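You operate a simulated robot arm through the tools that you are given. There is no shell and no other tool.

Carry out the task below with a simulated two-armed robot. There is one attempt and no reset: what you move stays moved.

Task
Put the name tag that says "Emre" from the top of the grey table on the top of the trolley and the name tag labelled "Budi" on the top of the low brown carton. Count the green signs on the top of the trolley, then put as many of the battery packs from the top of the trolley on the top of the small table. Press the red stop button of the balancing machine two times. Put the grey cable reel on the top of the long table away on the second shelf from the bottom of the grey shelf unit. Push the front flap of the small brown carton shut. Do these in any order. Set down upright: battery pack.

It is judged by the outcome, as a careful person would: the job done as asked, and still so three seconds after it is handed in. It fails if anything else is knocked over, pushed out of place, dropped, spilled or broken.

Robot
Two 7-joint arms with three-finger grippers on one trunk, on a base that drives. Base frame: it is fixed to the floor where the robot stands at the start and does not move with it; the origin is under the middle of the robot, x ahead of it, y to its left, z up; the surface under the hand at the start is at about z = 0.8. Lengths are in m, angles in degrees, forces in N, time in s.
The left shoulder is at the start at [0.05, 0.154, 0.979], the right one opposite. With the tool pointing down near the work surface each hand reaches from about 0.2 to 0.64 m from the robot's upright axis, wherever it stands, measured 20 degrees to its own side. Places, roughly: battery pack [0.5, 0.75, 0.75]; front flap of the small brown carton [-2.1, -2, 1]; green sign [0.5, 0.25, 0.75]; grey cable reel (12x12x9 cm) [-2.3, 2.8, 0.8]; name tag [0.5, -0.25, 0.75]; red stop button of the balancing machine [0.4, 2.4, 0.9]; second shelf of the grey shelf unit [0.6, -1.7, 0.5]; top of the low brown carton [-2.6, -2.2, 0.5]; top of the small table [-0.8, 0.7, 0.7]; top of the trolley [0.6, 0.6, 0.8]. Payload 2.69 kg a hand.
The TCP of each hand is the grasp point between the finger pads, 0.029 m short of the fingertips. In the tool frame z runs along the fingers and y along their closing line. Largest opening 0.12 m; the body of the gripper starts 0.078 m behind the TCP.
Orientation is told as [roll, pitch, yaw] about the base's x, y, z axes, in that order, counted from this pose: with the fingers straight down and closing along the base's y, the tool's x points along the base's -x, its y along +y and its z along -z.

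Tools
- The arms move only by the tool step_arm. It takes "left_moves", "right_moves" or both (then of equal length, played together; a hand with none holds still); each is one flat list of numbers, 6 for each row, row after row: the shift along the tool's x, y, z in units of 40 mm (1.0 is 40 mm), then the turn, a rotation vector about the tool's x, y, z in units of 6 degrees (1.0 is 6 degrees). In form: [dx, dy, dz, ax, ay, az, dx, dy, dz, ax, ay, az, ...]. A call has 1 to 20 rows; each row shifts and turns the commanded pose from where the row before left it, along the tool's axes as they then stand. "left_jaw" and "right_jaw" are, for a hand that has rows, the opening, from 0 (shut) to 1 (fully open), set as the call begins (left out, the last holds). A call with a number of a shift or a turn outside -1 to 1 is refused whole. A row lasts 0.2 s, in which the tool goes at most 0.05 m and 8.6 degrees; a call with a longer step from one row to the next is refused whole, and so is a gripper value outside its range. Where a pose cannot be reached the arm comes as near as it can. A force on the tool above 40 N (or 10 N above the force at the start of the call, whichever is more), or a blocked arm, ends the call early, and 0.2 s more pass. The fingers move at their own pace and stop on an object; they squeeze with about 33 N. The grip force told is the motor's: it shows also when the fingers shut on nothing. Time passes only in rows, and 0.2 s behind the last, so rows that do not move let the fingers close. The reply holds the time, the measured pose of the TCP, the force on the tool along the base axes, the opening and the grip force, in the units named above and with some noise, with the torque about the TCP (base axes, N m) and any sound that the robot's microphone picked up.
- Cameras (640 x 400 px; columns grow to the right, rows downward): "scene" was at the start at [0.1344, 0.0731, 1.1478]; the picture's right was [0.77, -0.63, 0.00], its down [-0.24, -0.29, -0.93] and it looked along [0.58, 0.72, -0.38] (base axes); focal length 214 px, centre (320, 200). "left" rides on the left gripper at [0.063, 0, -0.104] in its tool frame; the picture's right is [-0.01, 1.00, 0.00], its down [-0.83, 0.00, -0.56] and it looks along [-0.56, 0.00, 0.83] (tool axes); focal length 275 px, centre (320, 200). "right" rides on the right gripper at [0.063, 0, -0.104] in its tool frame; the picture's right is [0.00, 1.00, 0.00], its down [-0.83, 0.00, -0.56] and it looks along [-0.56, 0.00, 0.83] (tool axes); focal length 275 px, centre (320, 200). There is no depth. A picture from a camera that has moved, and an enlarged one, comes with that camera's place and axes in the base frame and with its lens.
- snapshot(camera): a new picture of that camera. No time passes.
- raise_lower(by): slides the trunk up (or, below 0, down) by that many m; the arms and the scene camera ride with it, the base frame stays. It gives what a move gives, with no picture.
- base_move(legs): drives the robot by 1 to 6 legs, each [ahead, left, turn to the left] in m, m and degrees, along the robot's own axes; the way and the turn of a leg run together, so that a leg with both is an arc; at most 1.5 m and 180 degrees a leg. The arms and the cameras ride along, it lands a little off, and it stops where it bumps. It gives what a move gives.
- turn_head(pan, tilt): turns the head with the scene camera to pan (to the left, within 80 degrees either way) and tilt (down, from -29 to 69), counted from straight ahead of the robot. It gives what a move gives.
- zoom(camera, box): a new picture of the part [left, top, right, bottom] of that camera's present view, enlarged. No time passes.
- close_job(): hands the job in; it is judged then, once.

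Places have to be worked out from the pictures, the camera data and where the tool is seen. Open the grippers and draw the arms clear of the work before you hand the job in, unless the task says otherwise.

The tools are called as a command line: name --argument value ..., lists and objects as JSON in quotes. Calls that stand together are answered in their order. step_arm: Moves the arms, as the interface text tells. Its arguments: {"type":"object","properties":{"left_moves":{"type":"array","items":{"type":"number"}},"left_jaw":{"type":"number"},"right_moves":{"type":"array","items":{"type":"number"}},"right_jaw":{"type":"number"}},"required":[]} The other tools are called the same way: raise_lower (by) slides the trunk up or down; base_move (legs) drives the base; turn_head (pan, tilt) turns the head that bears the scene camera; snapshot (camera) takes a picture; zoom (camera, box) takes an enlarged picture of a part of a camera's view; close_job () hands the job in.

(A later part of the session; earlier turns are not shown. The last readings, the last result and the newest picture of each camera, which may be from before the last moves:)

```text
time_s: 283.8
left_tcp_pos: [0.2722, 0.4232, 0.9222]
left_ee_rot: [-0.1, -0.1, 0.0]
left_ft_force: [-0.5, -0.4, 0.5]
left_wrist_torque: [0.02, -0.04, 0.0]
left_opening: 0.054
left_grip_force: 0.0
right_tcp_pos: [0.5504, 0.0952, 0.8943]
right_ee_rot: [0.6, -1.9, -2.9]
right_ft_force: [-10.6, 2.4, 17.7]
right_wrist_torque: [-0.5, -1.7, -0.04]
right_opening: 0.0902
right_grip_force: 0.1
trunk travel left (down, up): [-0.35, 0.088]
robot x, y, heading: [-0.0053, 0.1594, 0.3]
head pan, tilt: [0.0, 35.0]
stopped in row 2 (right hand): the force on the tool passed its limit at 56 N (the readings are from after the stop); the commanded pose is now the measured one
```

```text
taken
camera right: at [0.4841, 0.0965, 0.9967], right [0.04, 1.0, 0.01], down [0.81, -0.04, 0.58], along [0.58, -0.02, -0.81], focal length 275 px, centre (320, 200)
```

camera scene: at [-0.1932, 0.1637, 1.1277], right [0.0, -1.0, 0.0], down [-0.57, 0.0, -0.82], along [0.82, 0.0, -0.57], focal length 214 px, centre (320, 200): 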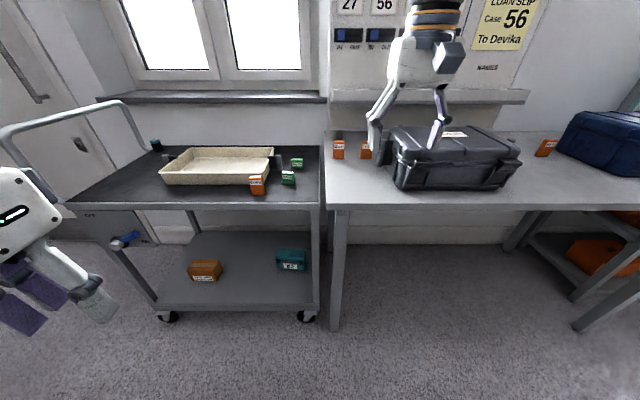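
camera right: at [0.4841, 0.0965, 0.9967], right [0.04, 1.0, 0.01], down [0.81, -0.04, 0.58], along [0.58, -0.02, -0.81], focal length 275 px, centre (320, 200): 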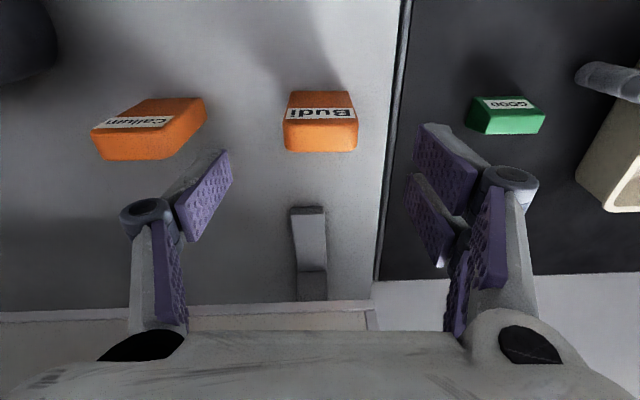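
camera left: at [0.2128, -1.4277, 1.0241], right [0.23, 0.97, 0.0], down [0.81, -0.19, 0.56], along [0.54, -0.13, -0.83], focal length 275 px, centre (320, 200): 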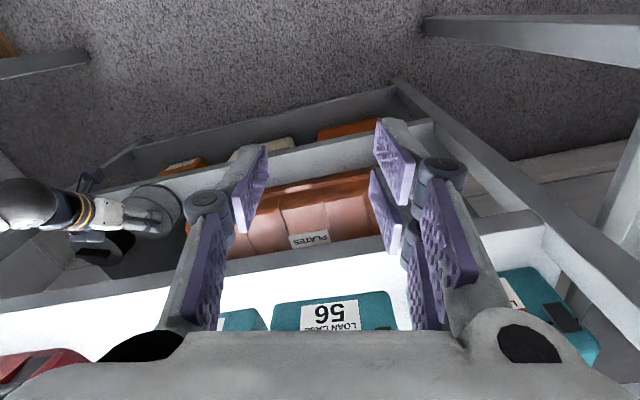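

The hand's wrist met the sign panel's ledge (≈x 0.61, z 1.0); the panel's foot has not moved. I back off and will reach Budi with the tool pitched 25° forward so the wrist stays clear.

step_arm --right_moves '[0.5, 0, -0.3, 0, 0, 0, 0.5, 0, -0.3, 0, 0, 0, 0, 0, 0, 0, -0.77, 0, 0, 0, 0, 0, -0.77, 0, 0, 0, 0, 0, -0.77, 0, 0, 0, 0, 0, -0.77, 0, 0, 0, 0, 0, -0.77, 0]'

snapshot --camera "right"

snapshot --camera "scene"

```text
time_s: 285.4
left_tcp_pos: [0.2748, 0.4238, 0.9198]
left_ee_rot: [-0.1, 0.0, 0.0]
left_ft_force: [-0.1, 0.0, 0.1]
left_wrist_torque: [-0.01, 0.02, 0.03]
left_opening: 0.0541
left_grip_force: 0.0
right_tcp_pos: [0.5111, 0.0959, 0.9121]
right_ee_rot: [0.6, -24.7, -3.1]
right_ft_force: [0.6, 0.6, 0.3]
right_wrist_torque: [0.01, 0.02, -0.02]
right_opening: 0.09
right_grip_force: 0.0
trunk travel left (down, up): [-0.35, 0.088]
robot x, y, heading: [-0.0121, 0.1631, -0.0]
head pan, tilt: [0.0, 35.0]
```

```text
taken
camera right: at [0.4111, 0.0998, 0.9823], right [0.05, 1.0, 0.01], down [0.52, -0.03, 0.85], along [0.85, -0.04, -0.52], focal length 275 px, centre (320, 200)
```

right: 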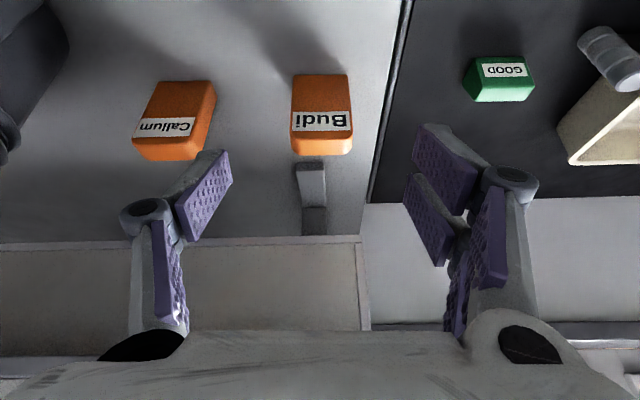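

```text
taken
camera scene: at [0.1565, 0.1646, 1.1277], right [0.0, -1.0, 0.0], down [-0.57, 0.0, -0.82], along [0.82, 0.0, -0.57], focal length 214 px, centre (320, 200)
```

scene: 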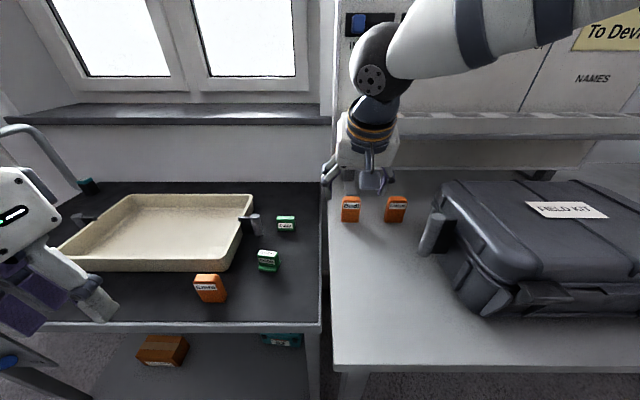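

Wrist is now well clear of the ledge and Budi is centred. I advance 83 mm along the tool axis.

step_arm --right_moves '[0, 0.03, 0.7, 0, 0, 0, 0, 0, 0.7, 0, 0, 0, 0, 0, 0.66, 0, 0, 0]'

snapshot --camera "right"

```text
time_s: 286.2
left_tcp_pos: [0.2755, 0.4219, 0.9194]
left_ee_rot: [0.0, 0.1, 0.0]
left_ft_force: [0.8, 2.6, -0.2]
left_wrist_torque: [0.0, -0.01, 0.0]
left_opening: 0.0538
left_grip_force: 0.1
right_tcp_pos: [0.5451, 0.0955, 0.8381]
right_ee_rot: [0.5, -24.7, -3.1]
right_ft_force: [-0.4, -0.5, -0.2]
right_wrist_torque: [0.0, 0.0, 0.0]
right_opening: 0.0898
right_grip_force: 0.1
trunk travel left (down, up): [-0.35, 0.088]
robot x, y, heading: [-0.007, 0.164, 0.3]
head pan, tilt: [0.0, 35.0]
```

```text
taken
camera right: at [0.4456, 0.1001, 0.9063], right [0.05, 1.0, 0.01], down [0.52, -0.03, 0.85], along [0.85, -0.04, -0.52], focal length 275 px, centre (320, 200)
```

right: 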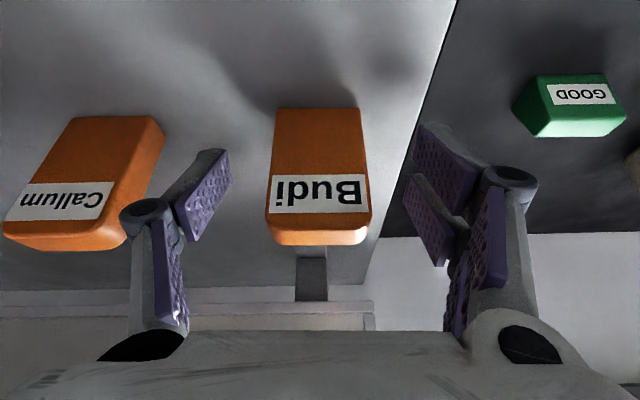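

Budi is between the pads. I close and lift a few centimetres.

step_arm --right_moves '[0, 0, 0, 0, 0, 0, 0, 0, 0, 0, 0, 0, 0, 0, 0, 0, 0, 0]' --right_jaw 0

step_arm --right_moves '[0, 0, -0.5, 0, 0, 0, 0, 0, -0.8, 0, 0, 0, 0, 0, -0.8, 0, 0, 0, 0.5, 0, -0.8, 0, 0, 0]'

snapshot --camera "right"

```text
time_s: 287.0
left_tcp_pos: [0.2744, 0.4227, 0.9194]
left_ee_rot: [-0.1, 0.1, 0.0]
left_ft_force: [-0.4, 0.7, 0.8]
left_wrist_torque: [0.01, -0.02, 0.01]
left_opening: 0.054
left_grip_force: 0.2
right_tcp_pos: [0.5458, 0.0974, 0.8368]
right_ee_rot: [0.5, -24.8, -3.1]
right_ft_force: [0.0, 0.5, -0.4]
right_wrist_torque: [0.04, -0.01, -0.01]
right_opening: 0.0387
right_grip_force: 32.8
trunk travel left (down, up): [-0.35, 0.088]
robot x, y, heading: [-0.0075, 0.1639, 0.1]
head pan, tilt: [0.0, 35.0]
```

```text
time_s: 288.0
left_tcp_pos: [0.2744, 0.4232, 0.9211]
left_ee_rot: [-0.2, 0.0, -0.2]
left_ft_force: [-0.1, 0.4, 0.2]
left_wrist_torque: [0.03, -0.03, 0.01]
left_opening: 0.0537
left_grip_force: 0.1
right_tcp_pos: [0.4788, 0.0969, 0.9367]
right_ee_rot: [0.5, -24.7, -3.1]
right_ft_force: [-0.1, -0.6, -0.5]
right_wrist_torque: [-0.02, -0.02, -0.02]
right_opening: 0.0387
right_grip_force: 33.1
trunk travel left (down, up): [-0.35, 0.088]
robot x, y, heading: [-0.0079, 0.1645, 0.1]
head pan, tilt: [0.0, 35.0]
```

```text
taken
camera right: at [0.3787, 0.1016, 1.0063], right [0.05, 1.0, 0.01], down [0.52, -0.03, 0.85], along [0.85, -0.04, -0.52], focal length 275 px, centre (320, 200)
```

right: 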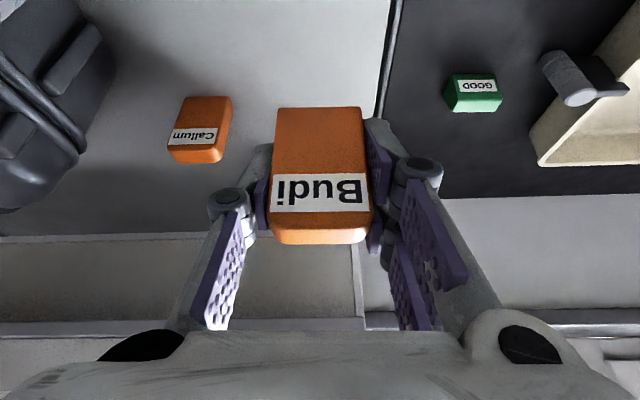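

Budi is held (underside 40 mm below TCP at this pitch). I back away from the table, turn to face -y, and drive toward the cartons.

base_move --legs '[[-0.38, 0, 0], [0, 0, -90], [1.3, 0, 0], [0, 0, -90]]'

turn_head --pan 15 --tilt 20

snapshot --camera "scene"

```text
time_s: 290.6
left_tcp_pos: [-0.1044, 0.4205, 0.9197]
left_ee_rot: [-0.1, 0.0, -0.1]
left_ft_force: [-0.8, -0.7, 0.3]
left_wrist_torque: [-0.02, -0.03, 0.02]
left_opening: 0.0541
left_grip_force: 0.0
right_tcp_pos: [0.1007, 0.0955, 0.9362]
right_ee_rot: [0.5, -24.6, -3.2]
right_ft_force: [0.2, 0.3, 0.0]
right_wrist_torque: [0.02, 0.02, -0.02]
right_opening: 0.0386
right_grip_force: 32.7
trunk travel left (down, up): [-0.35, 0.088]
robot x, y, heading: [-0.3831, 0.1587, 0.4]
head pan, tilt: [0.0, 35.0]
stopped in leg 2: the robot was blocked; the commanded pose is now the measured one
```

```text
time_s: 291.4
left_tcp_pos: [-0.1039, 0.4219, 0.9207]
left_ee_rot: [-0.1, 0.1, -0.1]
left_ft_force: [-0.6, -0.2, -0.5]
left_wrist_torque: [0.03, 0.01, -0.04]
left_opening: 0.0539
left_grip_force: 0.1
right_tcp_pos: [0.1013, 0.0948, 0.9371]
right_ee_rot: [0.5, -24.6, -3.1]
right_ft_force: [1.0, 0.4, -0.2]
right_wrist_torque: [-0.01, 0.0, 0.0]
right_opening: 0.0384
right_grip_force: 33.2
trunk travel left (down, up): [-0.35, 0.088]
robot x, y, heading: [-0.3836, 0.1633, 0.3]
head pan, tilt: [15.0, 20.0]
```

```text
taken
camera scene: at [-0.2204, 0.1865, 1.1515], right [0.26, -0.97, 0.0], down [-0.33, -0.09, -0.94], along [0.91, 0.25, -0.34], focal length 214 px, centre (320, 200)
```

scene: 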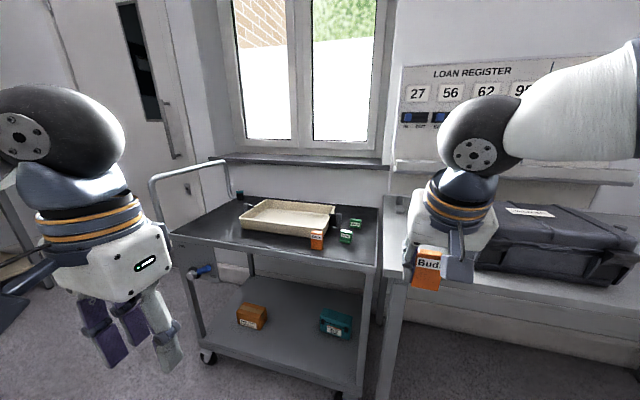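

The turn was blocked, probably the base next to the small table. I move ahead 0.1 m and strafe right away from it before turning, then check the small table.

base_move --legs '[[0.12, 0, 0], [0, -0.6, 0]]'

turn_head --pan 80 --tilt 25

snapshot --camera "scene"

```text
time_s: 297.3
left_tcp_pos: [0.0173, -0.1778, 0.9204]
left_ee_rot: [-0.1, -0.1, 0.1]
left_ft_force: [1.0, -0.7, -0.6]
left_wrist_torque: [-0.02, 0.0, -0.02]
left_opening: 0.0538
left_grip_force: 0.0
right_tcp_pos: [0.2243, -0.5023, 0.936]
right_ee_rot: [0.5, -24.7, -2.9]
right_ft_force: [0.3, 0.5, -0.1]
right_wrist_torque: [0.01, -0.01, 0.01]
right_opening: 0.0388
right_grip_force: 33.1
trunk travel left (down, up): [-0.35, 0.088]
robot x, y, heading: [-0.2631, -0.4367, 0.4]
head pan, tilt: [15.0, 20.0]
```

```text
time_s: 298.7
left_tcp_pos: [0.0179, -0.1778, 0.9202]
left_ee_rot: [-0.1, -0.1, 0.0]
left_ft_force: [-0.3, 0.1, 0.2]
left_wrist_torque: [0.01, 0.0, 0.01]
left_opening: 0.0539
left_grip_force: 0.1
right_tcp_pos: [0.2245, -0.5024, 0.9367]
right_ee_rot: [0.6, -24.7, -2.9]
right_ft_force: [-0.7, -0.1, -1.0]
right_wrist_torque: [0.01, 0.01, 0.01]
right_opening: 0.0388
right_grip_force: 32.7
trunk travel left (down, up): [-0.35, 0.088]
robot x, y, heading: [-0.2649, -0.4382, 0.6]
head pan, tilt: [80.0, 25.0]
```

```text
taken
camera scene: at [-0.1711, -0.3459, 1.1435], right [0.99, -0.17, 0.0], down [-0.07, -0.42, -0.91], along [0.15, 0.89, -0.42], focal length 214 px, centre (320, 200)
```

scene: 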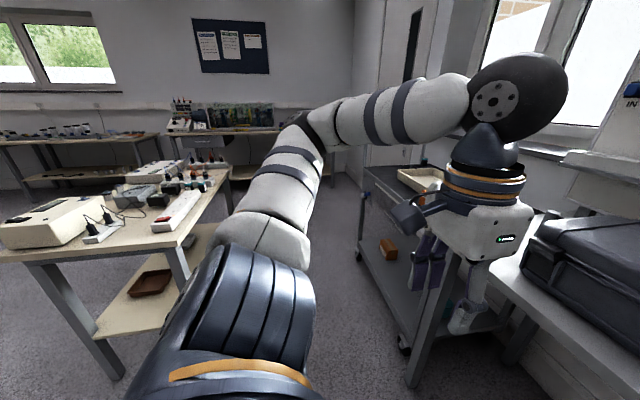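

The small table's edge is still at x≈-0.53. I zoom to confirm the packs still stand.

zoom --camera "scene" --box '[90, 140, 250, 250]'

```text
3.64 times, centred on (170, 195) of scene
camera zoom: at [-0.1711, -0.3459, 1.1435], right [0.99, -0.17, 0.0], down [-0.07, -0.42, -0.91], along [0.15, 0.89, -0.42], focal length 780 px, centre (866, 218)
```

zoom: 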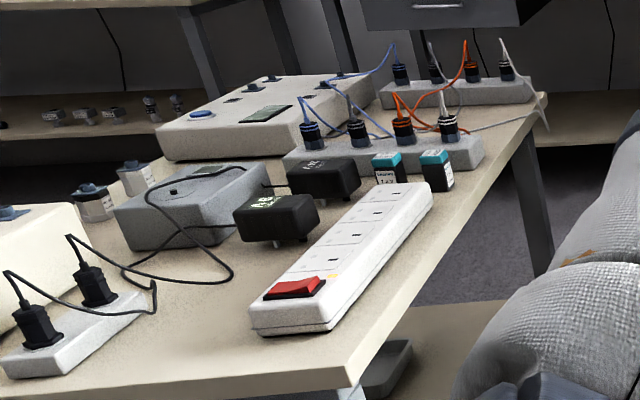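

Both packs still stand. I continue: turn right, drive to y≈-1.25, turn right again toward the cartons.

base_move --legs '[[0, 0, -90], [0.8, 0, 0], [0, 0, -90], [0.7, 0, 0]]'

turn_head --pan 20 --tilt 20

snapshot --camera "scene"

```text
time_s: 314.2
left_tcp_pos: [-1.2635, -1.4661, 0.92]
left_ee_rot: [-0.1, 0.0, 178.1]
left_ft_force: [-0.2, -0.2, -0.1]
left_wrist_torque: [0.0, -0.01, -0.03]
left_opening: 0.0539
left_grip_force: 0.1
right_tcp_pos: [-1.4562, -1.1344, 0.936]
right_ee_rot: [0.5, -24.7, 175.0]
right_ft_force: [-0.5, -0.4, -1.6]
right_wrist_torque: [-0.02, -0.03, -0.03]
right_opening: 0.0388
right_grip_force: 32.7
trunk travel left (down, up): [-0.35, 0.088]
robot x, y, heading: [-0.9668, -1.2145, 178.4]
head pan, tilt: [80.0, 25.0]
```

```text
time_s: 315.5
left_tcp_pos: [-1.2633, -1.4663, 0.9207]
left_ee_rot: [-0.1, -0.1, 178.1]
left_ft_force: [0.6, 0.4, 0.9]
left_wrist_torque: [0.03, 0.0, 0.01]
left_opening: 0.0542
left_grip_force: 0.1
right_tcp_pos: [-1.4559, -1.1351, 0.9367]
right_ee_rot: [0.4, -24.7, 175.1]
right_ft_force: [0.3, 0.1, -0.7]
right_wrist_torque: [0.01, -0.02, -0.01]
right_opening: 0.0388
right_grip_force: 33.4
trunk travel left (down, up): [-0.35, 0.088]
robot x, y, heading: [-0.9732, -1.2164, 178.3]
head pan, tilt: [20.0, 20.0]
```

```text
taken
camera scene: at [-1.1389, -1.2413, 1.1515], right [-0.32, 0.95, 0.0], down [0.32, 0.11, -0.94], along [-0.89, -0.3, -0.34], focal length 214 px, centre (320, 200)
```

scene: 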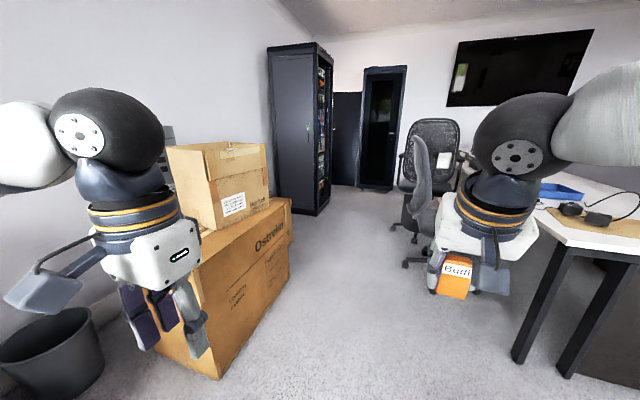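

The big "Ostrelin" carton (north face y≈-1.92, x -1.62…-2.40, top ≈0.65) carries the small carton; the low carton should be beyond at x≈-2.6. I drive on 0.9 m and look.

base_move --legs '[[0.9, 0, 1.7]]'

turn_head --pan 45 --tilt 25

snapshot --camera "scene"

turn_head --pan 0 --tilt 25

snapshot --camera "scene"

```text
time_s: 320.1
left_tcp_pos: [-2.1379, -1.4608, 0.9194]
left_ee_rot: [-0.1, 0.0, 179.6]
left_ft_force: [0.1, -0.5, -0.2]
left_wrist_torque: [-0.01, 0.02, 0.05]
left_opening: 0.0539
left_grip_force: 0.1
right_tcp_pos: [-2.342, -1.1349, 0.9368]
right_ee_rot: [0.5, -24.7, 176.7]
right_ft_force: [0.1, -0.1, -0.1]
right_wrist_torque: [0.0, -0.01, 0.03]
right_opening: 0.0387
right_grip_force: 33.3
trunk travel left (down, up): [-0.35, 0.088]
robot x, y, heading: [-1.8574, -1.2056, 179.5]
head pan, tilt: [20.0, 20.0]
```

```text
time_s: 321.0
left_tcp_pos: [-2.1389, -1.4609, 0.92]
left_ee_rot: [-0.2, 0.0, 179.7]
left_ft_force: [0.8, 0.0, 0.4]
left_wrist_torque: [0.01, -0.01, -0.02]
left_opening: 0.054
left_grip_force: 0.0
right_tcp_pos: [-2.3418, -1.1343, 0.9355]
right_ee_rot: [0.5, -24.7, 176.7]
right_ft_force: [-0.1, -0.8, -1.5]
right_wrist_torque: [0.0, 0.0, -0.04]
right_opening: 0.0388
right_grip_force: 33.1
trunk travel left (down, up): [-0.35, 0.088]
robot x, y, heading: [-1.8562, -1.2033, 180.0]
head pan, tilt: [45.0, 25.0]
```

```text
taken
camera scene: at [-1.9985, -1.2657, 1.1435], right [-0.71, 0.71, 0.0], down [0.3, 0.3, -0.91], along [-0.64, -0.64, -0.42], focal length 214 px, centre (320, 200)
```

scene: 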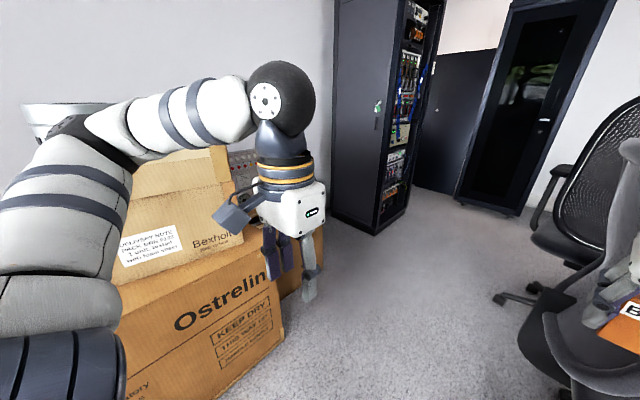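

```text
time_s: 322.1
left_tcp_pos: [-2.1378, -1.4594, 0.919]
left_ee_rot: [-0.2, 0.0, 179.8]
left_ft_force: [0.1, -1.0, -0.2]
left_wrist_torque: [0.01, 0.02, -0.02]
left_opening: 0.0539
left_grip_force: 0.0
right_tcp_pos: [-2.34, -1.1343, 0.9361]
right_ee_rot: [0.5, -24.7, 176.7]
right_ft_force: [-0.4, 0.2, -0.4]
right_wrist_torque: [-0.02, -0.02, -0.02]
right_opening: 0.0388
right_grip_force: 33.5
trunk travel left (down, up): [-0.35, 0.088]
robot x, y, heading: [-1.8552, -1.2016, 179.8]
head pan, tilt: [0.0, 25.0]
```

```text
taken
camera scene: at [-2.0253, -1.2007, 1.1434], right [0.0, 1.0, 0.0], down [0.42, 0.0, -0.91], along [-0.91, 0.0, -0.42], focal length 214 px, centre (320, 200)
```

scene: 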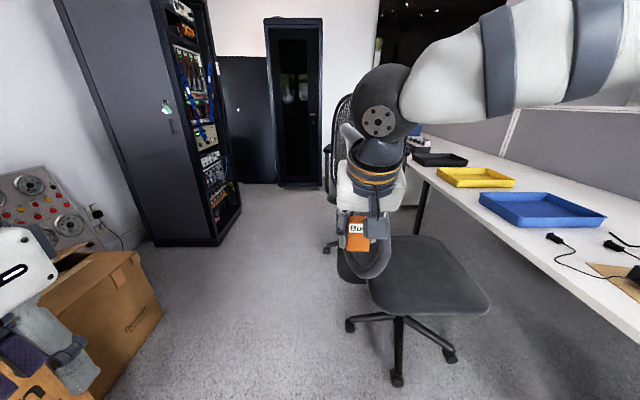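

A chair is close ahead on the right, so I stay here and turn left to face the cartons (heading -90°).

base_move --legs '[[0, 0, 90]]'

turn_head --pan -15 --tilt 30

snapshot --camera "scene"

turn_head --pan -45 --tilt 30

snapshot --camera "scene"

```text
time_s: 326.3
left_tcp_pos: [-1.6049, -1.4912, 0.9203]
left_ee_rot: [-0.1, -0.1, -91.9]
left_ft_force: [0.2, -0.8, 0.5]
left_wrist_torque: [0.03, -0.02, 0.0]
left_opening: 0.0539
left_grip_force: 0.1
right_tcp_pos: [-1.9365, -1.686, 0.9375]
right_ee_rot: [0.5, -24.7, -94.9]
right_ft_force: [-0.1, 0.7, -1.2]
right_wrist_torque: [0.01, -0.04, -0.01]
right_opening: 0.0387
right_grip_force: 33.0
trunk travel left (down, up): [-0.35, 0.088]
robot x, y, heading: [-1.854, -1.2055, -91.3]
head pan, tilt: [0.0, 25.0]
```

```text
time_s: 327.1
left_tcp_pos: [-1.6039, -1.4921, 0.9193]
left_ee_rot: [-0.1, 0.1, -91.9]
left_ft_force: [0.3, 0.7, -0.2]
left_wrist_torque: [-0.01, 0.0, -0.03]
left_opening: 0.0538
left_grip_force: 0.1
right_tcp_pos: [-1.9358, -1.6861, 0.9371]
right_ee_rot: [0.5, -24.7, -95.0]
right_ft_force: [-0.2, -0.3, -0.3]
right_wrist_torque: [0.0, -0.04, -0.02]
right_opening: 0.0388
right_grip_force: 33.3
trunk travel left (down, up): [-0.35, 0.088]
robot x, y, heading: [-1.8559, -1.2012, -91.5]
head pan, tilt: [-15.0, 30.0]
```

```text
taken
camera scene: at [-1.8842, -1.3644, 1.1355], right [-0.96, 0.29, 0.0], down [0.14, 0.48, -0.87], along [-0.25, -0.83, -0.5], focal length 214 px, centre (320, 200)
```

scene: 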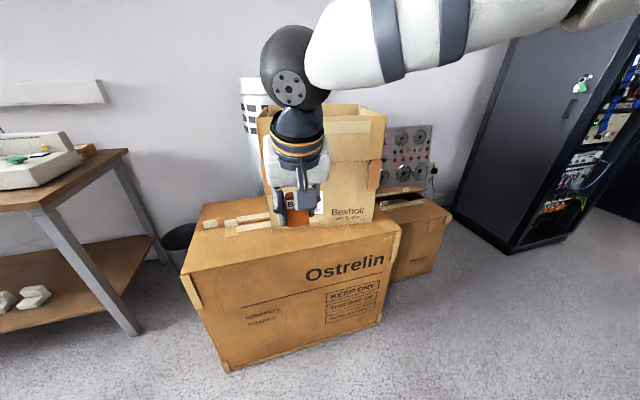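

```text
time_s: 328.0
left_tcp_pos: [-1.6048, -1.4919, 0.9205]
left_ee_rot: [-0.1, 0.0, -91.9]
left_ft_force: [-0.1, -0.1, 0.3]
left_wrist_torque: [0.0, -0.02, 0.01]
left_opening: 0.0542
left_grip_force: 0.0
right_tcp_pos: [-1.9363, -1.6853, 0.9368]
right_ee_rot: [0.5, -24.8, -94.9]
right_ft_force: [-0.1, 0.0, 0.1]
right_wrist_torque: [-0.03, 0.0, 0.01]
right_opening: 0.0388
right_grip_force: 32.9
trunk travel left (down, up): [-0.35, 0.088]
robot x, y, heading: [-1.8532, -1.2035, -91.7]
head pan, tilt: [-45.0, 30.0]
```

```text
taken
camera scene: at [-1.9241, -1.3399, 1.1355], right [-0.69, 0.73, 0.0], down [0.36, 0.34, -0.87], along [-0.63, -0.6, -0.5], focal length 214 px, centre (320, 200)
```

scene: 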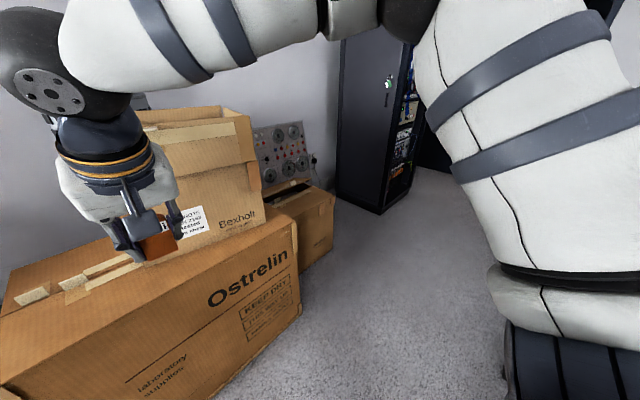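

I zoom on the small carton's top and the carton to its right.

zoom --camera "scene" --box '[130, 90, 350, 280]'

turn_head --pan -15 --tilt 20

zoom --camera "scene" --box '[230, 100, 470, 320]'

```text
2.11 times, centred on (240, 185) of scene
camera zoom: at [-1.9241, -1.3399, 1.1355], right [-0.69, 0.73, 0.0], down [0.36, 0.34, -0.87], along [-0.63, -0.6, -0.5], focal length 452 px, centre (488, 232)
```

zoom: 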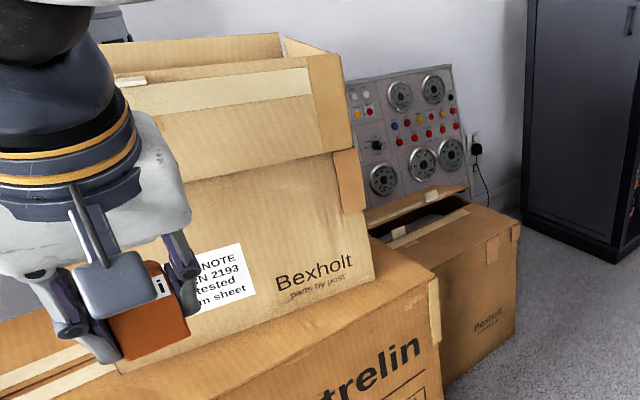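

```text
time_s: 329.0
left_tcp_pos: [-1.6032, -1.4914, 0.9203]
left_ee_rot: [-0.2, 0.1, -92.0]
left_ft_force: [0.6, -0.1, 0.1]
left_wrist_torque: [0.0, 0.0, -0.02]
left_opening: 0.0539
left_grip_force: 0.1
right_tcp_pos: [-1.9363, -1.6855, 0.9373]
right_ee_rot: [0.5, -24.8, -94.8]
right_ft_force: [0.8, -0.1, -0.2]
right_wrist_torque: [-0.04, -0.02, 0.03]
right_opening: 0.0388
right_grip_force: 33.6
trunk travel left (down, up): [-0.35, 0.088]
robot x, y, heading: [-1.8574, -1.2043, -91.6]
head pan, tilt: [-15.0, 20.0]
```

```text
1.82 times, centred on (350, 210) of scene
camera zoom: at [-1.8852, -1.3669, 1.1515], right [-0.96, 0.29, 0.0], down [0.1, 0.33, -0.94], along [-0.27, -0.9, -0.34], focal length 390 px, centre (266, 182)
```

zoom: 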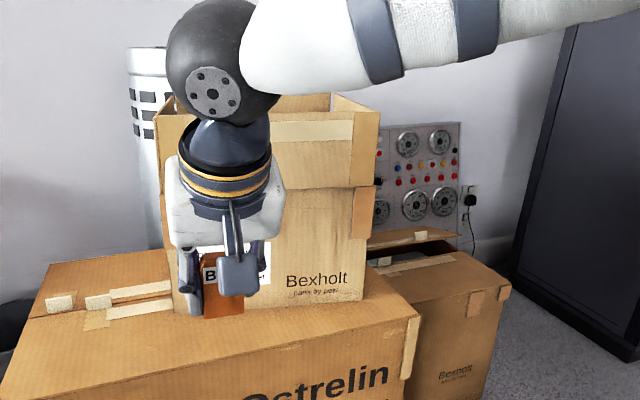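

The low carton (with a "Bexholt" print, top ≈0.5) is right of the big one. I retract the right hand 10 cm and drive diagonally forward-right to stand in front of it, clear of the chair and small carton.

step_arm --right_moves '[0.76, 0, -0.35, 0, 0, 0, 0.76, 0, -0.35, 0, 0, 0, 0.76, 0, -0.35, 0, 0, 0]'

base_move --legs '[[0.3, -0.55, 1.6]]'

turn_head --pan -10 --tilt 40

snapshot --camera "scene"

snapshot --camera "right"

```text
time_s: 329.8
left_tcp_pos: [-1.6039, -1.4921, 0.9211]
left_ee_rot: [-0.1, 0.0, -92.0]
left_ft_force: [-0.2, 1.2, 0.4]
left_wrist_torque: [0.02, 0.03, -0.04]
left_opening: 0.054
left_grip_force: 0.2
right_tcp_pos: [-1.9267, -1.585, 0.9353]
right_ee_rot: [0.5, -24.7, -94.8]
right_ft_force: [0.2, -1.1, 0.3]
right_wrist_torque: [-0.02, 0.02, 0.03]
right_opening: 0.0385
right_grip_force: 32.4
trunk travel left (down, up): [-0.35, 0.088]
robot x, y, heading: [-1.8528, -1.2005, -91.6]
head pan, tilt: [-15.0, 20.0]
```

```text
time_s: 334.4
left_tcp_pos: [-2.1379, -1.7833, 0.9198]
left_ee_rot: [-0.1, 0.0, -89.8]
left_ft_force: [0.4, 0.2, -0.4]
left_wrist_torque: [-0.01, -0.03, -0.03]
left_opening: 0.054
left_grip_force: 0.1
right_tcp_pos: [-2.4584, -1.8891, 0.934]
right_ee_rot: [0.5, -24.7, -92.7]
right_ft_force: [0.0, -0.4, -0.3]
right_wrist_torque: [0.0, 0.0, -0.03]
right_opening: 0.0389
right_grip_force: 33.0
trunk travel left (down, up): [-0.35, 0.088]
robot x, y, heading: [-2.4012, -1.5026, -89.5]
head pan, tilt: [-15.0, 20.0]
```

```text
time_s: 335.3
left_tcp_pos: [-2.1393, -1.7826, 0.9225]
left_ee_rot: [-0.1, -0.1, -89.7]
left_ft_force: [0.2, -0.1, -0.8]
left_wrist_torque: [0.01, 0.01, 0.01]
left_opening: 0.0539
left_grip_force: 0.1
right_tcp_pos: [-2.4583, -1.8903, 0.934]
right_ee_rot: [0.5, -24.8, -92.7]
right_ft_force: [-0.3, -0.6, -0.2]
right_wrist_torque: [0.06, -0.01, 0.02]
right_opening: 0.0388
right_grip_force: 32.9
trunk travel left (down, up): [-0.35, 0.088]
robot x, y, heading: [-2.4035, -1.5036, -89.7]
head pan, tilt: [-10.0, 40.0]
```

```text
taken
camera scene: at [-2.4151, -1.6625, 1.1202], right [-0.99, 0.16, 0.0], down [0.11, 0.63, -0.77], along [-0.13, -0.76, -0.64], focal length 214 px, centre (320, 200)
```

scene: 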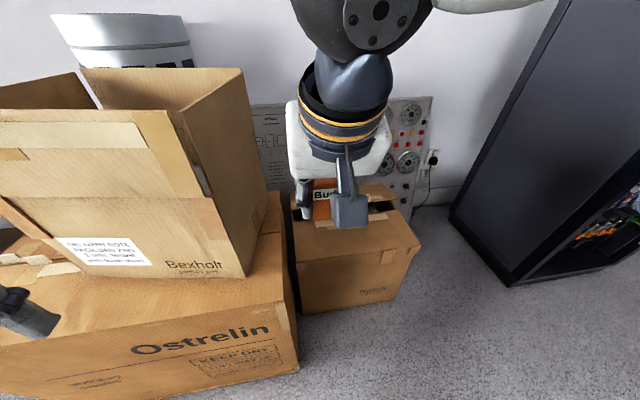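

```text
taken
camera right: at [-2.4542, -1.7884, 1.0041], right [1.0, -0.04, 0.01], down [-0.03, -0.52, 0.85], along [-0.03, -0.85, -0.52], focal length 275 px, centre (320, 200)
```

right: 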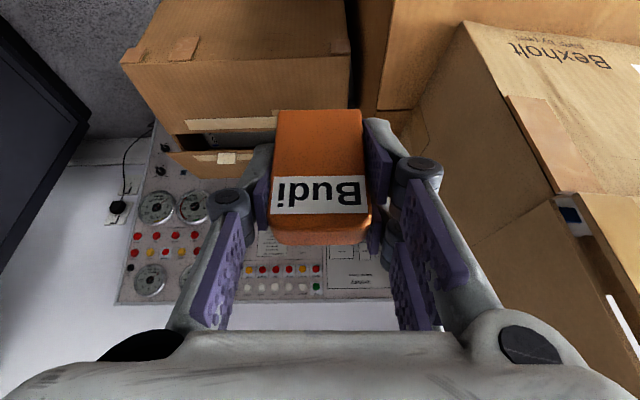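

Good view of both cartons. I zoom on the low carton's top.

zoom --camera "scene" --box '[270, 160, 440, 320]'

zoom --camera "right" --box '[110, 0, 370, 200]'

```text
2.50 times, centred on (355, 240) of scene
camera zoom: at [-2.4151, -1.6625, 1.1202], right [-0.99, 0.16, 0.0], down [0.11, 0.63, -0.77], along [-0.13, -0.76, -0.64], focal length 536 px, centre (232, 100)
```

zoom: 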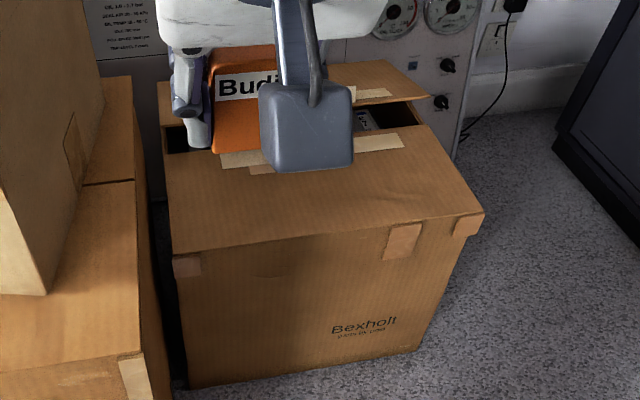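

```text
2.00 times, centred on (240, 100) of right
camera zoom: at [-2.4542, -1.7884, 1.0041], right [1.0, -0.04, 0.01], down [-0.03, -0.52, 0.85], along [-0.03, -0.85, -0.52], focal length 551 px, centre (480, 400)
```

zoom: 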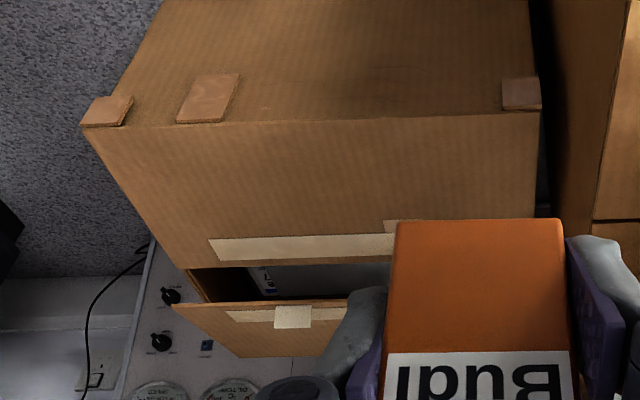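

Low carton: front-top edge y≈-2.10, x -2.40…-2.87, z≈0.47; its front flap is closed and flat ~15 cm deep. I move right 0.26 m then ahead 0.18 m to stand before it.

base_move --legs '[[0, -0.27, 0], [0.17, 0, 0]]'

snapshot --camera "scene"

snapshot --camera "right"

```text
time_s: 339.0
left_tcp_pos: [-2.4075, -1.9567, 0.9204]
left_ee_rot: [-0.1, 0.1, -90.1]
left_ft_force: [0.2, -0.6, -0.6]
left_wrist_torque: [0.02, 0.0, -0.02]
left_opening: 0.0541
left_grip_force: 0.0
right_tcp_pos: [-2.7267, -2.0613, 0.9341]
right_ee_rot: [0.5, -24.7, -93.0]
right_ft_force: [-0.4, 0.4, 0.4]
right_wrist_torque: [0.01, 0.01, 0.03]
right_opening: 0.0388
right_grip_force: 33.0
trunk travel left (down, up): [-0.35, 0.088]
robot x, y, heading: [-2.6663, -1.6755, -89.8]
head pan, tilt: [-10.0, 40.0]
```

```text
taken
camera scene: at [-2.6829, -1.8347, 1.12], right [-0.99, 0.17, 0.0], down [0.11, 0.63, -0.77], along [-0.13, -0.75, -0.64], focal length 214 px, centre (320, 200)
```

scene: 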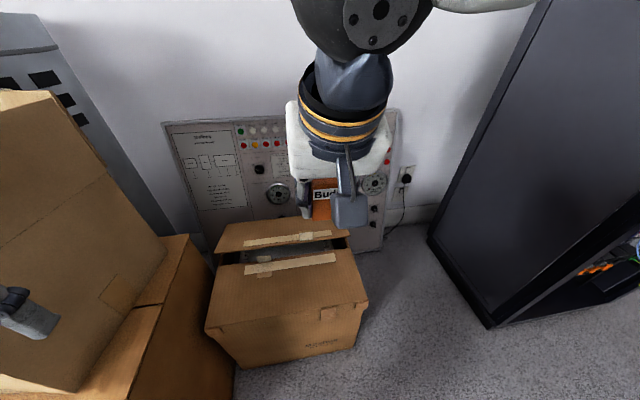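

```text
taken
camera right: at [-2.7226, -1.9603, 1.0039], right [1.0, -0.04, 0.01], down [-0.03, -0.52, 0.85], along [-0.03, -0.85, -0.52], focal length 275 px, centre (320, 200)
```

right: 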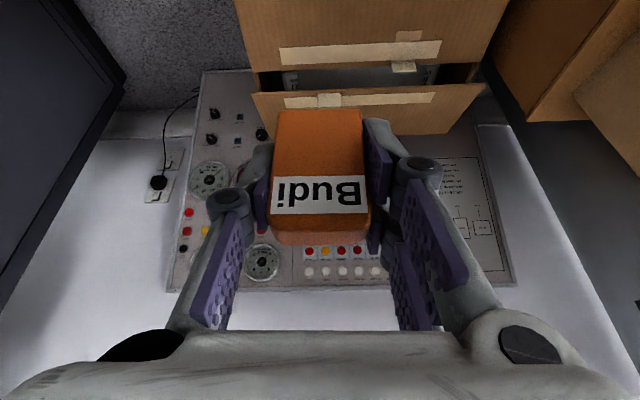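

I zoom again for triangulating the carton top from this new position.

zoom --camera "scene" --box '[190, 200, 390, 370]'

```text
2.35 times, centred on (290, 285) of scene
camera zoom: at [-2.6829, -1.8347, 1.12], right [-0.99, 0.17, 0.0], down [0.11, 0.63, -0.77], along [-0.13, -0.75, -0.64], focal length 505 px, centre (391, 0)
```

zoom: 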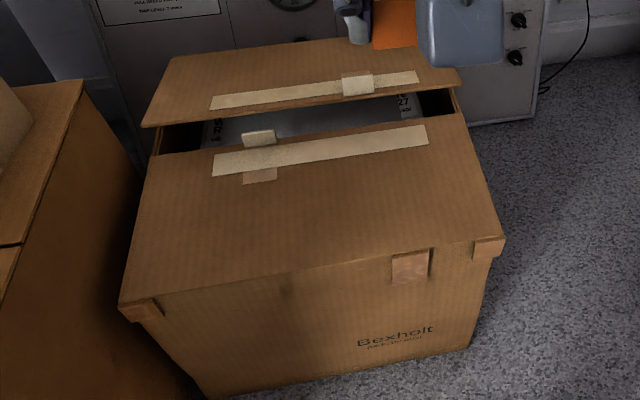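

Carton top confirmed at z≈0.47, flat flap y -2.10…-2.26. I move Budi over (-2.66, -2.17) and lower with the arm to ~6 cm above.

step_arm --right_moves '[-0.6, 0.454, 0.275, 0, 0, 0, -0.6, 0.454, 0.275, 0, 0, 0, -0.6, 0.454, 0.275, 0, 0, 0, -0.6, 0.454, 0.275, 0, 0, 0, 0.376, 0, 0.818, 0, 0, 0, 0.376, 0, 0.818, 0, 0, 0, 0.376, 0, 0.818, 0, 0, 0, 0.376, 0, 0.818, 0, 0, 0, 0.376, 0, 0.818, 0, 0, 0, 0.376, 0, 0.818, 0, 0, 0, 0.376, 0, 0.818, 0, 0, 0]'

snapshot --camera "scene"

snapshot --camera "right"

```text
time_s: 341.4
left_tcp_pos: [-2.4069, -1.9565, 0.9206]
left_ee_rot: [0.0, 0.0, -90.1]
left_ft_force: [-0.2, 0.3, -0.5]
left_wrist_torque: [0.02, 0.0, 0.0]
left_opening: 0.0541
left_grip_force: 0.0
right_tcp_pos: [-2.6564, -2.1691, 0.6834]
right_ee_rot: [0.3, -24.7, -92.9]
right_ft_force: [-0.2, -1.6, -0.6]
right_wrist_torque: [-0.01, -0.01, -0.01]
right_opening: 0.0388
right_grip_force: 33.7
trunk travel left (down, up): [-0.35, 0.088]
robot x, y, heading: [-2.6671, -1.6757, -89.8]
head pan, tilt: [-10.0, 40.0]
```

```text
taken
camera scene: at [-2.6829, -1.8343, 1.1201], right [-0.99, 0.17, 0.0], down [0.11, 0.63, -0.77], along [-0.13, -0.75, -0.64], focal length 214 px, centre (320, 200)
```

scene: 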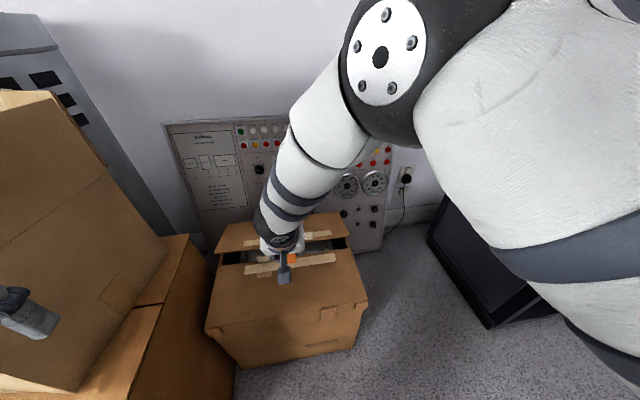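

```text
taken
camera right: at [-2.6526, -2.0687, 0.7514], right [1.0, -0.04, 0.01], down [-0.03, -0.52, 0.85], along [-0.03, -0.85, -0.52], focal length 275 px, centre (320, 200)
```

right: 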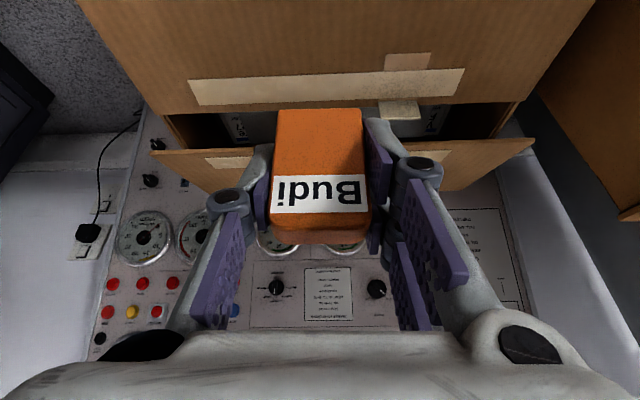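

On target over the closed front flap (y -2.10…-2.30). I continue down ~11 cm, then in small steps to contact.

step_arm --right_moves '[0.376, 0, 0.818, 0, 0, 0, 0.376, 0, 0.818, 0, 0, 0, 0.376, 0, 0.818, 0, 0, 0, 0.2, 0, 0.44, 0, 0, 0]'

snapshot --camera "right"

zoom --camera "scene" --box '[200, 190, 380, 350]'

```text
time_s: 342.4
left_tcp_pos: [-2.4079, -1.956, 0.9195]
left_ee_rot: [-0.2, 0.0, -90.0]
left_ft_force: [-0.4, -0.1, -0.5]
left_wrist_torque: [0.01, -0.02, 0.01]
left_opening: 0.0538
left_grip_force: 0.0
right_tcp_pos: [-2.6561, -2.1696, 0.5536]
right_ee_rot: [0.5, -24.8, -92.8]
right_ft_force: [-0.2, -0.2, 0.3]
right_wrist_torque: [0.01, -0.01, -0.01]
right_opening: 0.0388
right_grip_force: 33.0
trunk travel left (down, up): [-0.35, 0.088]
robot x, y, heading: [-2.665, -1.6701, -89.6]
head pan, tilt: [-10.0, 40.0]
```

```text
taken
camera right: at [-2.6518, -2.069, 0.6237], right [1.0, -0.04, 0.0], down [-0.03, -0.52, 0.85], along [-0.03, -0.85, -0.52], focal length 275 px, centre (320, 200)
```

right: 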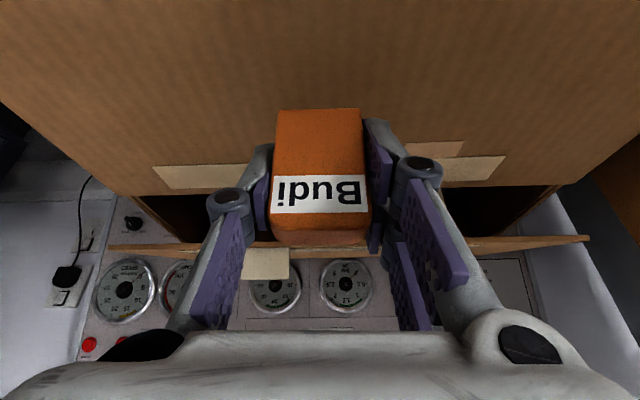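

```text
2.50 times, centred on (290, 270) of scene
camera zoom: at [-2.683, -1.8341, 1.1201], right [-0.99, 0.17, 0.0], down [0.11, 0.63, -0.77], along [-0.13, -0.75, -0.64], focal length 536 px, centre (395, 25)
```

zoom: 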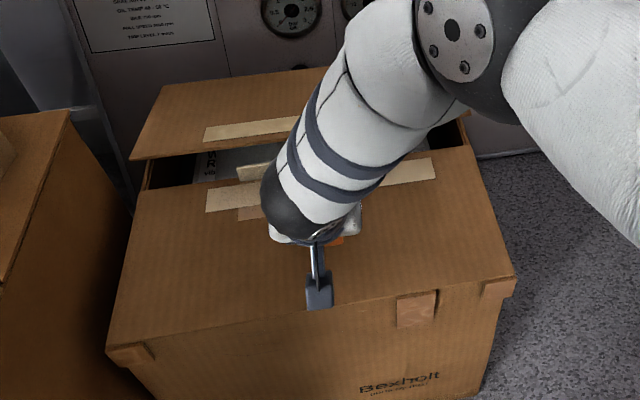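

Underside at ≈0.514, no contact. I lower in 8 mm then 4 mm steps.

step_arm --right_moves '[0.084, 0, 0.182, 0, 0, 0, 0.084, 0, 0.182, 0, 0, 0]'

step_arm --right_moves '[0.05, 0, 0.11, 0, 0, 0]'

step_arm --right_moves '[0.05, 0, 0.11, 0, 0, 0]'

step_arm --right_moves '[0.05, 0, 0.11, 0, 0, 0]'

```text
time_s: 343.0
left_tcp_pos: [-2.4061, -1.9568, 0.92]
left_ee_rot: [-0.1, -0.1, -90.0]
left_ft_force: [-1.2, 0.1, 0.5]
left_wrist_torque: [0.03, 0.0, 0.02]
left_opening: 0.0539
left_grip_force: 0.0
right_tcp_pos: [-2.6566, -2.1703, 0.5384]
right_ee_rot: [0.5, -24.8, -92.9]
right_ft_force: [0.5, 1.3, -0.2]
right_wrist_torque: [0.03, 0.03, 0.0]
right_opening: 0.0388
right_grip_force: 33.1
trunk travel left (down, up): [-0.35, 0.088]
robot x, y, heading: [-2.6664, -1.6763, -89.6]
head pan, tilt: [-10.0, 40.0]
```

```text
time_s: 343.4
left_tcp_pos: [-2.4066, -1.9568, 0.9208]
left_ee_rot: [-0.1, -0.1, -90.0]
left_ft_force: [-0.7, 0.6, -0.7]
left_wrist_torque: [0.02, -0.02, -0.01]
left_opening: 0.054
left_grip_force: 0.1
right_tcp_pos: [-2.6564, -2.1713, 0.5348]
right_ee_rot: [0.5, -24.7, -93.0]
right_ft_force: [0.2, 0.2, 0.0]
right_wrist_torque: [-0.02, 0.0, 0.02]
right_opening: 0.0387
right_grip_force: 32.4
trunk travel left (down, up): [-0.35, 0.088]
robot x, y, heading: [-2.6675, -1.678, -89.7]
head pan, tilt: [-10.0, 40.0]
```

```text
time_s: 343.8
left_tcp_pos: [-2.4064, -1.9559, 0.9206]
left_ee_rot: [-0.2, 0.0, -90.0]
left_ft_force: [0.3, -0.5, -0.2]
left_wrist_torque: [0.04, 0.01, 0.0]
left_opening: 0.054
left_grip_force: 0.0
right_tcp_pos: [-2.6566, -2.1703, 0.531]
right_ee_rot: [0.5, -24.7, -93.0]
right_ft_force: [0.7, -0.2, -0.5]
right_wrist_torque: [0.0, 0.0, -0.03]
right_opening: 0.0386
right_grip_force: 32.9
trunk travel left (down, up): [-0.35, 0.088]
robot x, y, heading: [-2.6673, -1.6743, -89.9]
head pan, tilt: [-10.0, 40.0]
```

```text
time_s: 344.2
left_tcp_pos: [-2.4075, -1.9566, 0.9199]
left_ee_rot: [-0.2, 0.1, -89.9]
left_ft_force: [-0.3, -0.2, 1.6]
left_wrist_torque: [-0.01, -0.02, 0.0]
left_opening: 0.0541
left_grip_force: 0.1
right_tcp_pos: [-2.6566, -2.17, 0.5266]
right_ee_rot: [0.5, -24.7, -93.0]
right_ft_force: [-0.7, -0.5, 0.4]
right_wrist_torque: [0.04, -0.01, 0.0]
right_opening: 0.0388
right_grip_force: 33.0
trunk travel left (down, up): [-0.35, 0.088]
robot x, y, heading: [-2.6659, -1.6757, -89.6]
head pan, tilt: [-10.0, 40.0]
```

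Underside ≈0.487, still free. I keep lowering in 4–5 mm steps.

step_arm --right_moves '[0.05, 0, 0.11, 0, 0, 0]'

step_arm --right_moves '[0.05, 0, 0.11, 0, 0, 0]'

step_arm --right_moves '[0.05, 0, 0.11, 0, 0, 0]'

snapshot --camera "right"

```text
time_s: 344.6
left_tcp_pos: [-2.4073, -1.9552, 0.9201]
left_ee_rot: [-0.1, 0.0, -90.0]
left_ft_force: [-0.7, 0.2, -1.0]
left_wrist_torque: [0.03, -0.03, 0.03]
left_opening: 0.0537
left_grip_force: 0.2
right_tcp_pos: [-2.6565, -2.1708, 0.5209]
right_ee_rot: [0.5, -24.7, -92.9]
right_ft_force: [0.5, -0.1, -0.8]
right_wrist_torque: [0.0, 0.0, -0.03]
right_opening: 0.0387
right_grip_force: 32.7
trunk travel left (down, up): [-0.35, 0.088]
robot x, y, heading: [-2.6655, -1.6719, -90.0]
head pan, tilt: [-10.0, 40.0]
```

```text
time_s: 345.0
left_tcp_pos: [-2.4072, -1.9554, 0.9208]
left_ee_rot: [-0.1, 0.0, -90.0]
left_ft_force: [-0.3, 0.6, -0.4]
left_wrist_torque: [-0.01, 0.01, 0.03]
left_opening: 0.0542
left_grip_force: 0.0
right_tcp_pos: [-2.6572, -2.1702, 0.5156]
right_ee_rot: [0.6, -24.7, -92.9]
right_ft_force: [0.6, 0.2, -0.7]
right_wrist_torque: [0.01, -0.02, 0.02]
right_opening: 0.0389
right_grip_force: 32.7
trunk travel left (down, up): [-0.35, 0.088]
robot x, y, heading: [-2.668, -1.6737, -89.8]
head pan, tilt: [-10.0, 40.0]
```

```text
time_s: 345.4
left_tcp_pos: [-2.4066, -1.9575, 0.9192]
left_ee_rot: [-0.2, 0.0, -90.0]
left_ft_force: [-0.2, -0.3, -0.1]
left_wrist_torque: [0.0, -0.02, 0.02]
left_opening: 0.0538
left_grip_force: 0.2
right_tcp_pos: [-2.6571, -2.1702, 0.512]
right_ee_rot: [0.4, -24.7, -93.0]
right_ft_force: [-0.8, -0.1, -0.5]
right_wrist_torque: [0.01, -0.06, -0.02]
right_opening: 0.0387
right_grip_force: 33.3
trunk travel left (down, up): [-0.35, 0.088]
robot x, y, heading: [-2.6664, -1.6717, -90.0]
head pan, tilt: [-10.0, 40.0]
```

```text
taken
camera right: at [-2.6519, -2.0695, 0.5807], right [1.0, -0.04, 0.01], down [-0.03, -0.52, 0.85], along [-0.03, -0.85, -0.52], focal length 275 px, centre (320, 200)
```

right: 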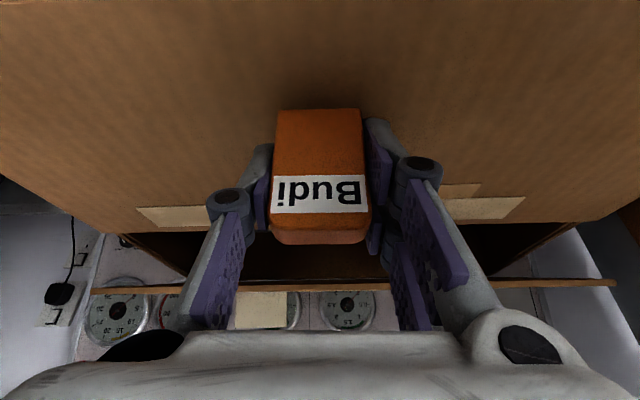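

Underside ≈0.472, shadow closing in. A few more small steps.

step_arm --right_moves '[0.042, 0, 0.091, 0, 0, 0]'

step_arm --right_moves '[0.042, 0, 0.091, 0, 0, 0]'

step_arm --right_moves '[0.042, 0, 0.091, 0, 0, 0]'

```text
time_s: 345.8
left_tcp_pos: [-2.4084, -1.9556, 0.9194]
left_ee_rot: [-0.1, 0.0, -90.0]
left_ft_force: [0.1, 0.1, 0.3]
left_wrist_torque: [-0.03, 0.01, 0.03]
left_opening: 0.0541
left_grip_force: 0.1
right_tcp_pos: [-2.6571, -2.1703, 0.5085]
right_ee_rot: [0.5, -24.7, -92.9]
right_ft_force: [1.0, 0.7, 0.4]
right_wrist_torque: [-0.04, -0.03, -0.03]
right_opening: 0.0387
right_grip_force: 33.3
trunk travel left (down, up): [-0.35, 0.088]
robot x, y, heading: [-2.6662, -1.6735, -89.7]
head pan, tilt: [-10.0, 40.0]
```

```text
time_s: 346.2
left_tcp_pos: [-2.4067, -1.9562, 0.9198]
left_ee_rot: [-0.1, 0.0, -90.1]
left_ft_force: [0.0, -0.5, 0.1]
left_wrist_torque: [0.02, -0.01, -0.02]
left_opening: 0.0542
left_grip_force: 0.0
right_tcp_pos: [-2.6569, -2.169, 0.5044]
right_ee_rot: [0.5, -24.7, -93.1]
right_ft_force: [-0.1, 0.7, -0.5]
right_wrist_torque: [0.03, 0.03, -0.01]
right_opening: 0.0387
right_grip_force: 32.8
trunk travel left (down, up): [-0.35, 0.088]
robot x, y, heading: [-2.6661, -1.6744, -89.7]
head pan, tilt: [-10.0, 40.0]
```

```text
time_s: 346.6
left_tcp_pos: [-2.4068, -1.9538, 0.9215]
left_ee_rot: [-0.1, -0.1, -90.1]
left_ft_force: [-0.3, -0.7, 0.1]
left_wrist_torque: [-0.01, 0.03, -0.02]
left_opening: 0.054
left_grip_force: 0.1
right_tcp_pos: [-2.6556, -2.1708, 0.5009]
right_ee_rot: [0.5, -25.0, -92.9]
right_ft_force: [-0.9, 5.1, 20.7]
right_wrist_torque: [0.22, 0.2, 0.02]
right_opening: 0.0389
right_grip_force: 33.1
trunk travel left (down, up): [-0.35, 0.088]
robot x, y, heading: [-2.6703, -1.6736, -89.7]
head pan, tilt: [-10.0, 40.0]
```

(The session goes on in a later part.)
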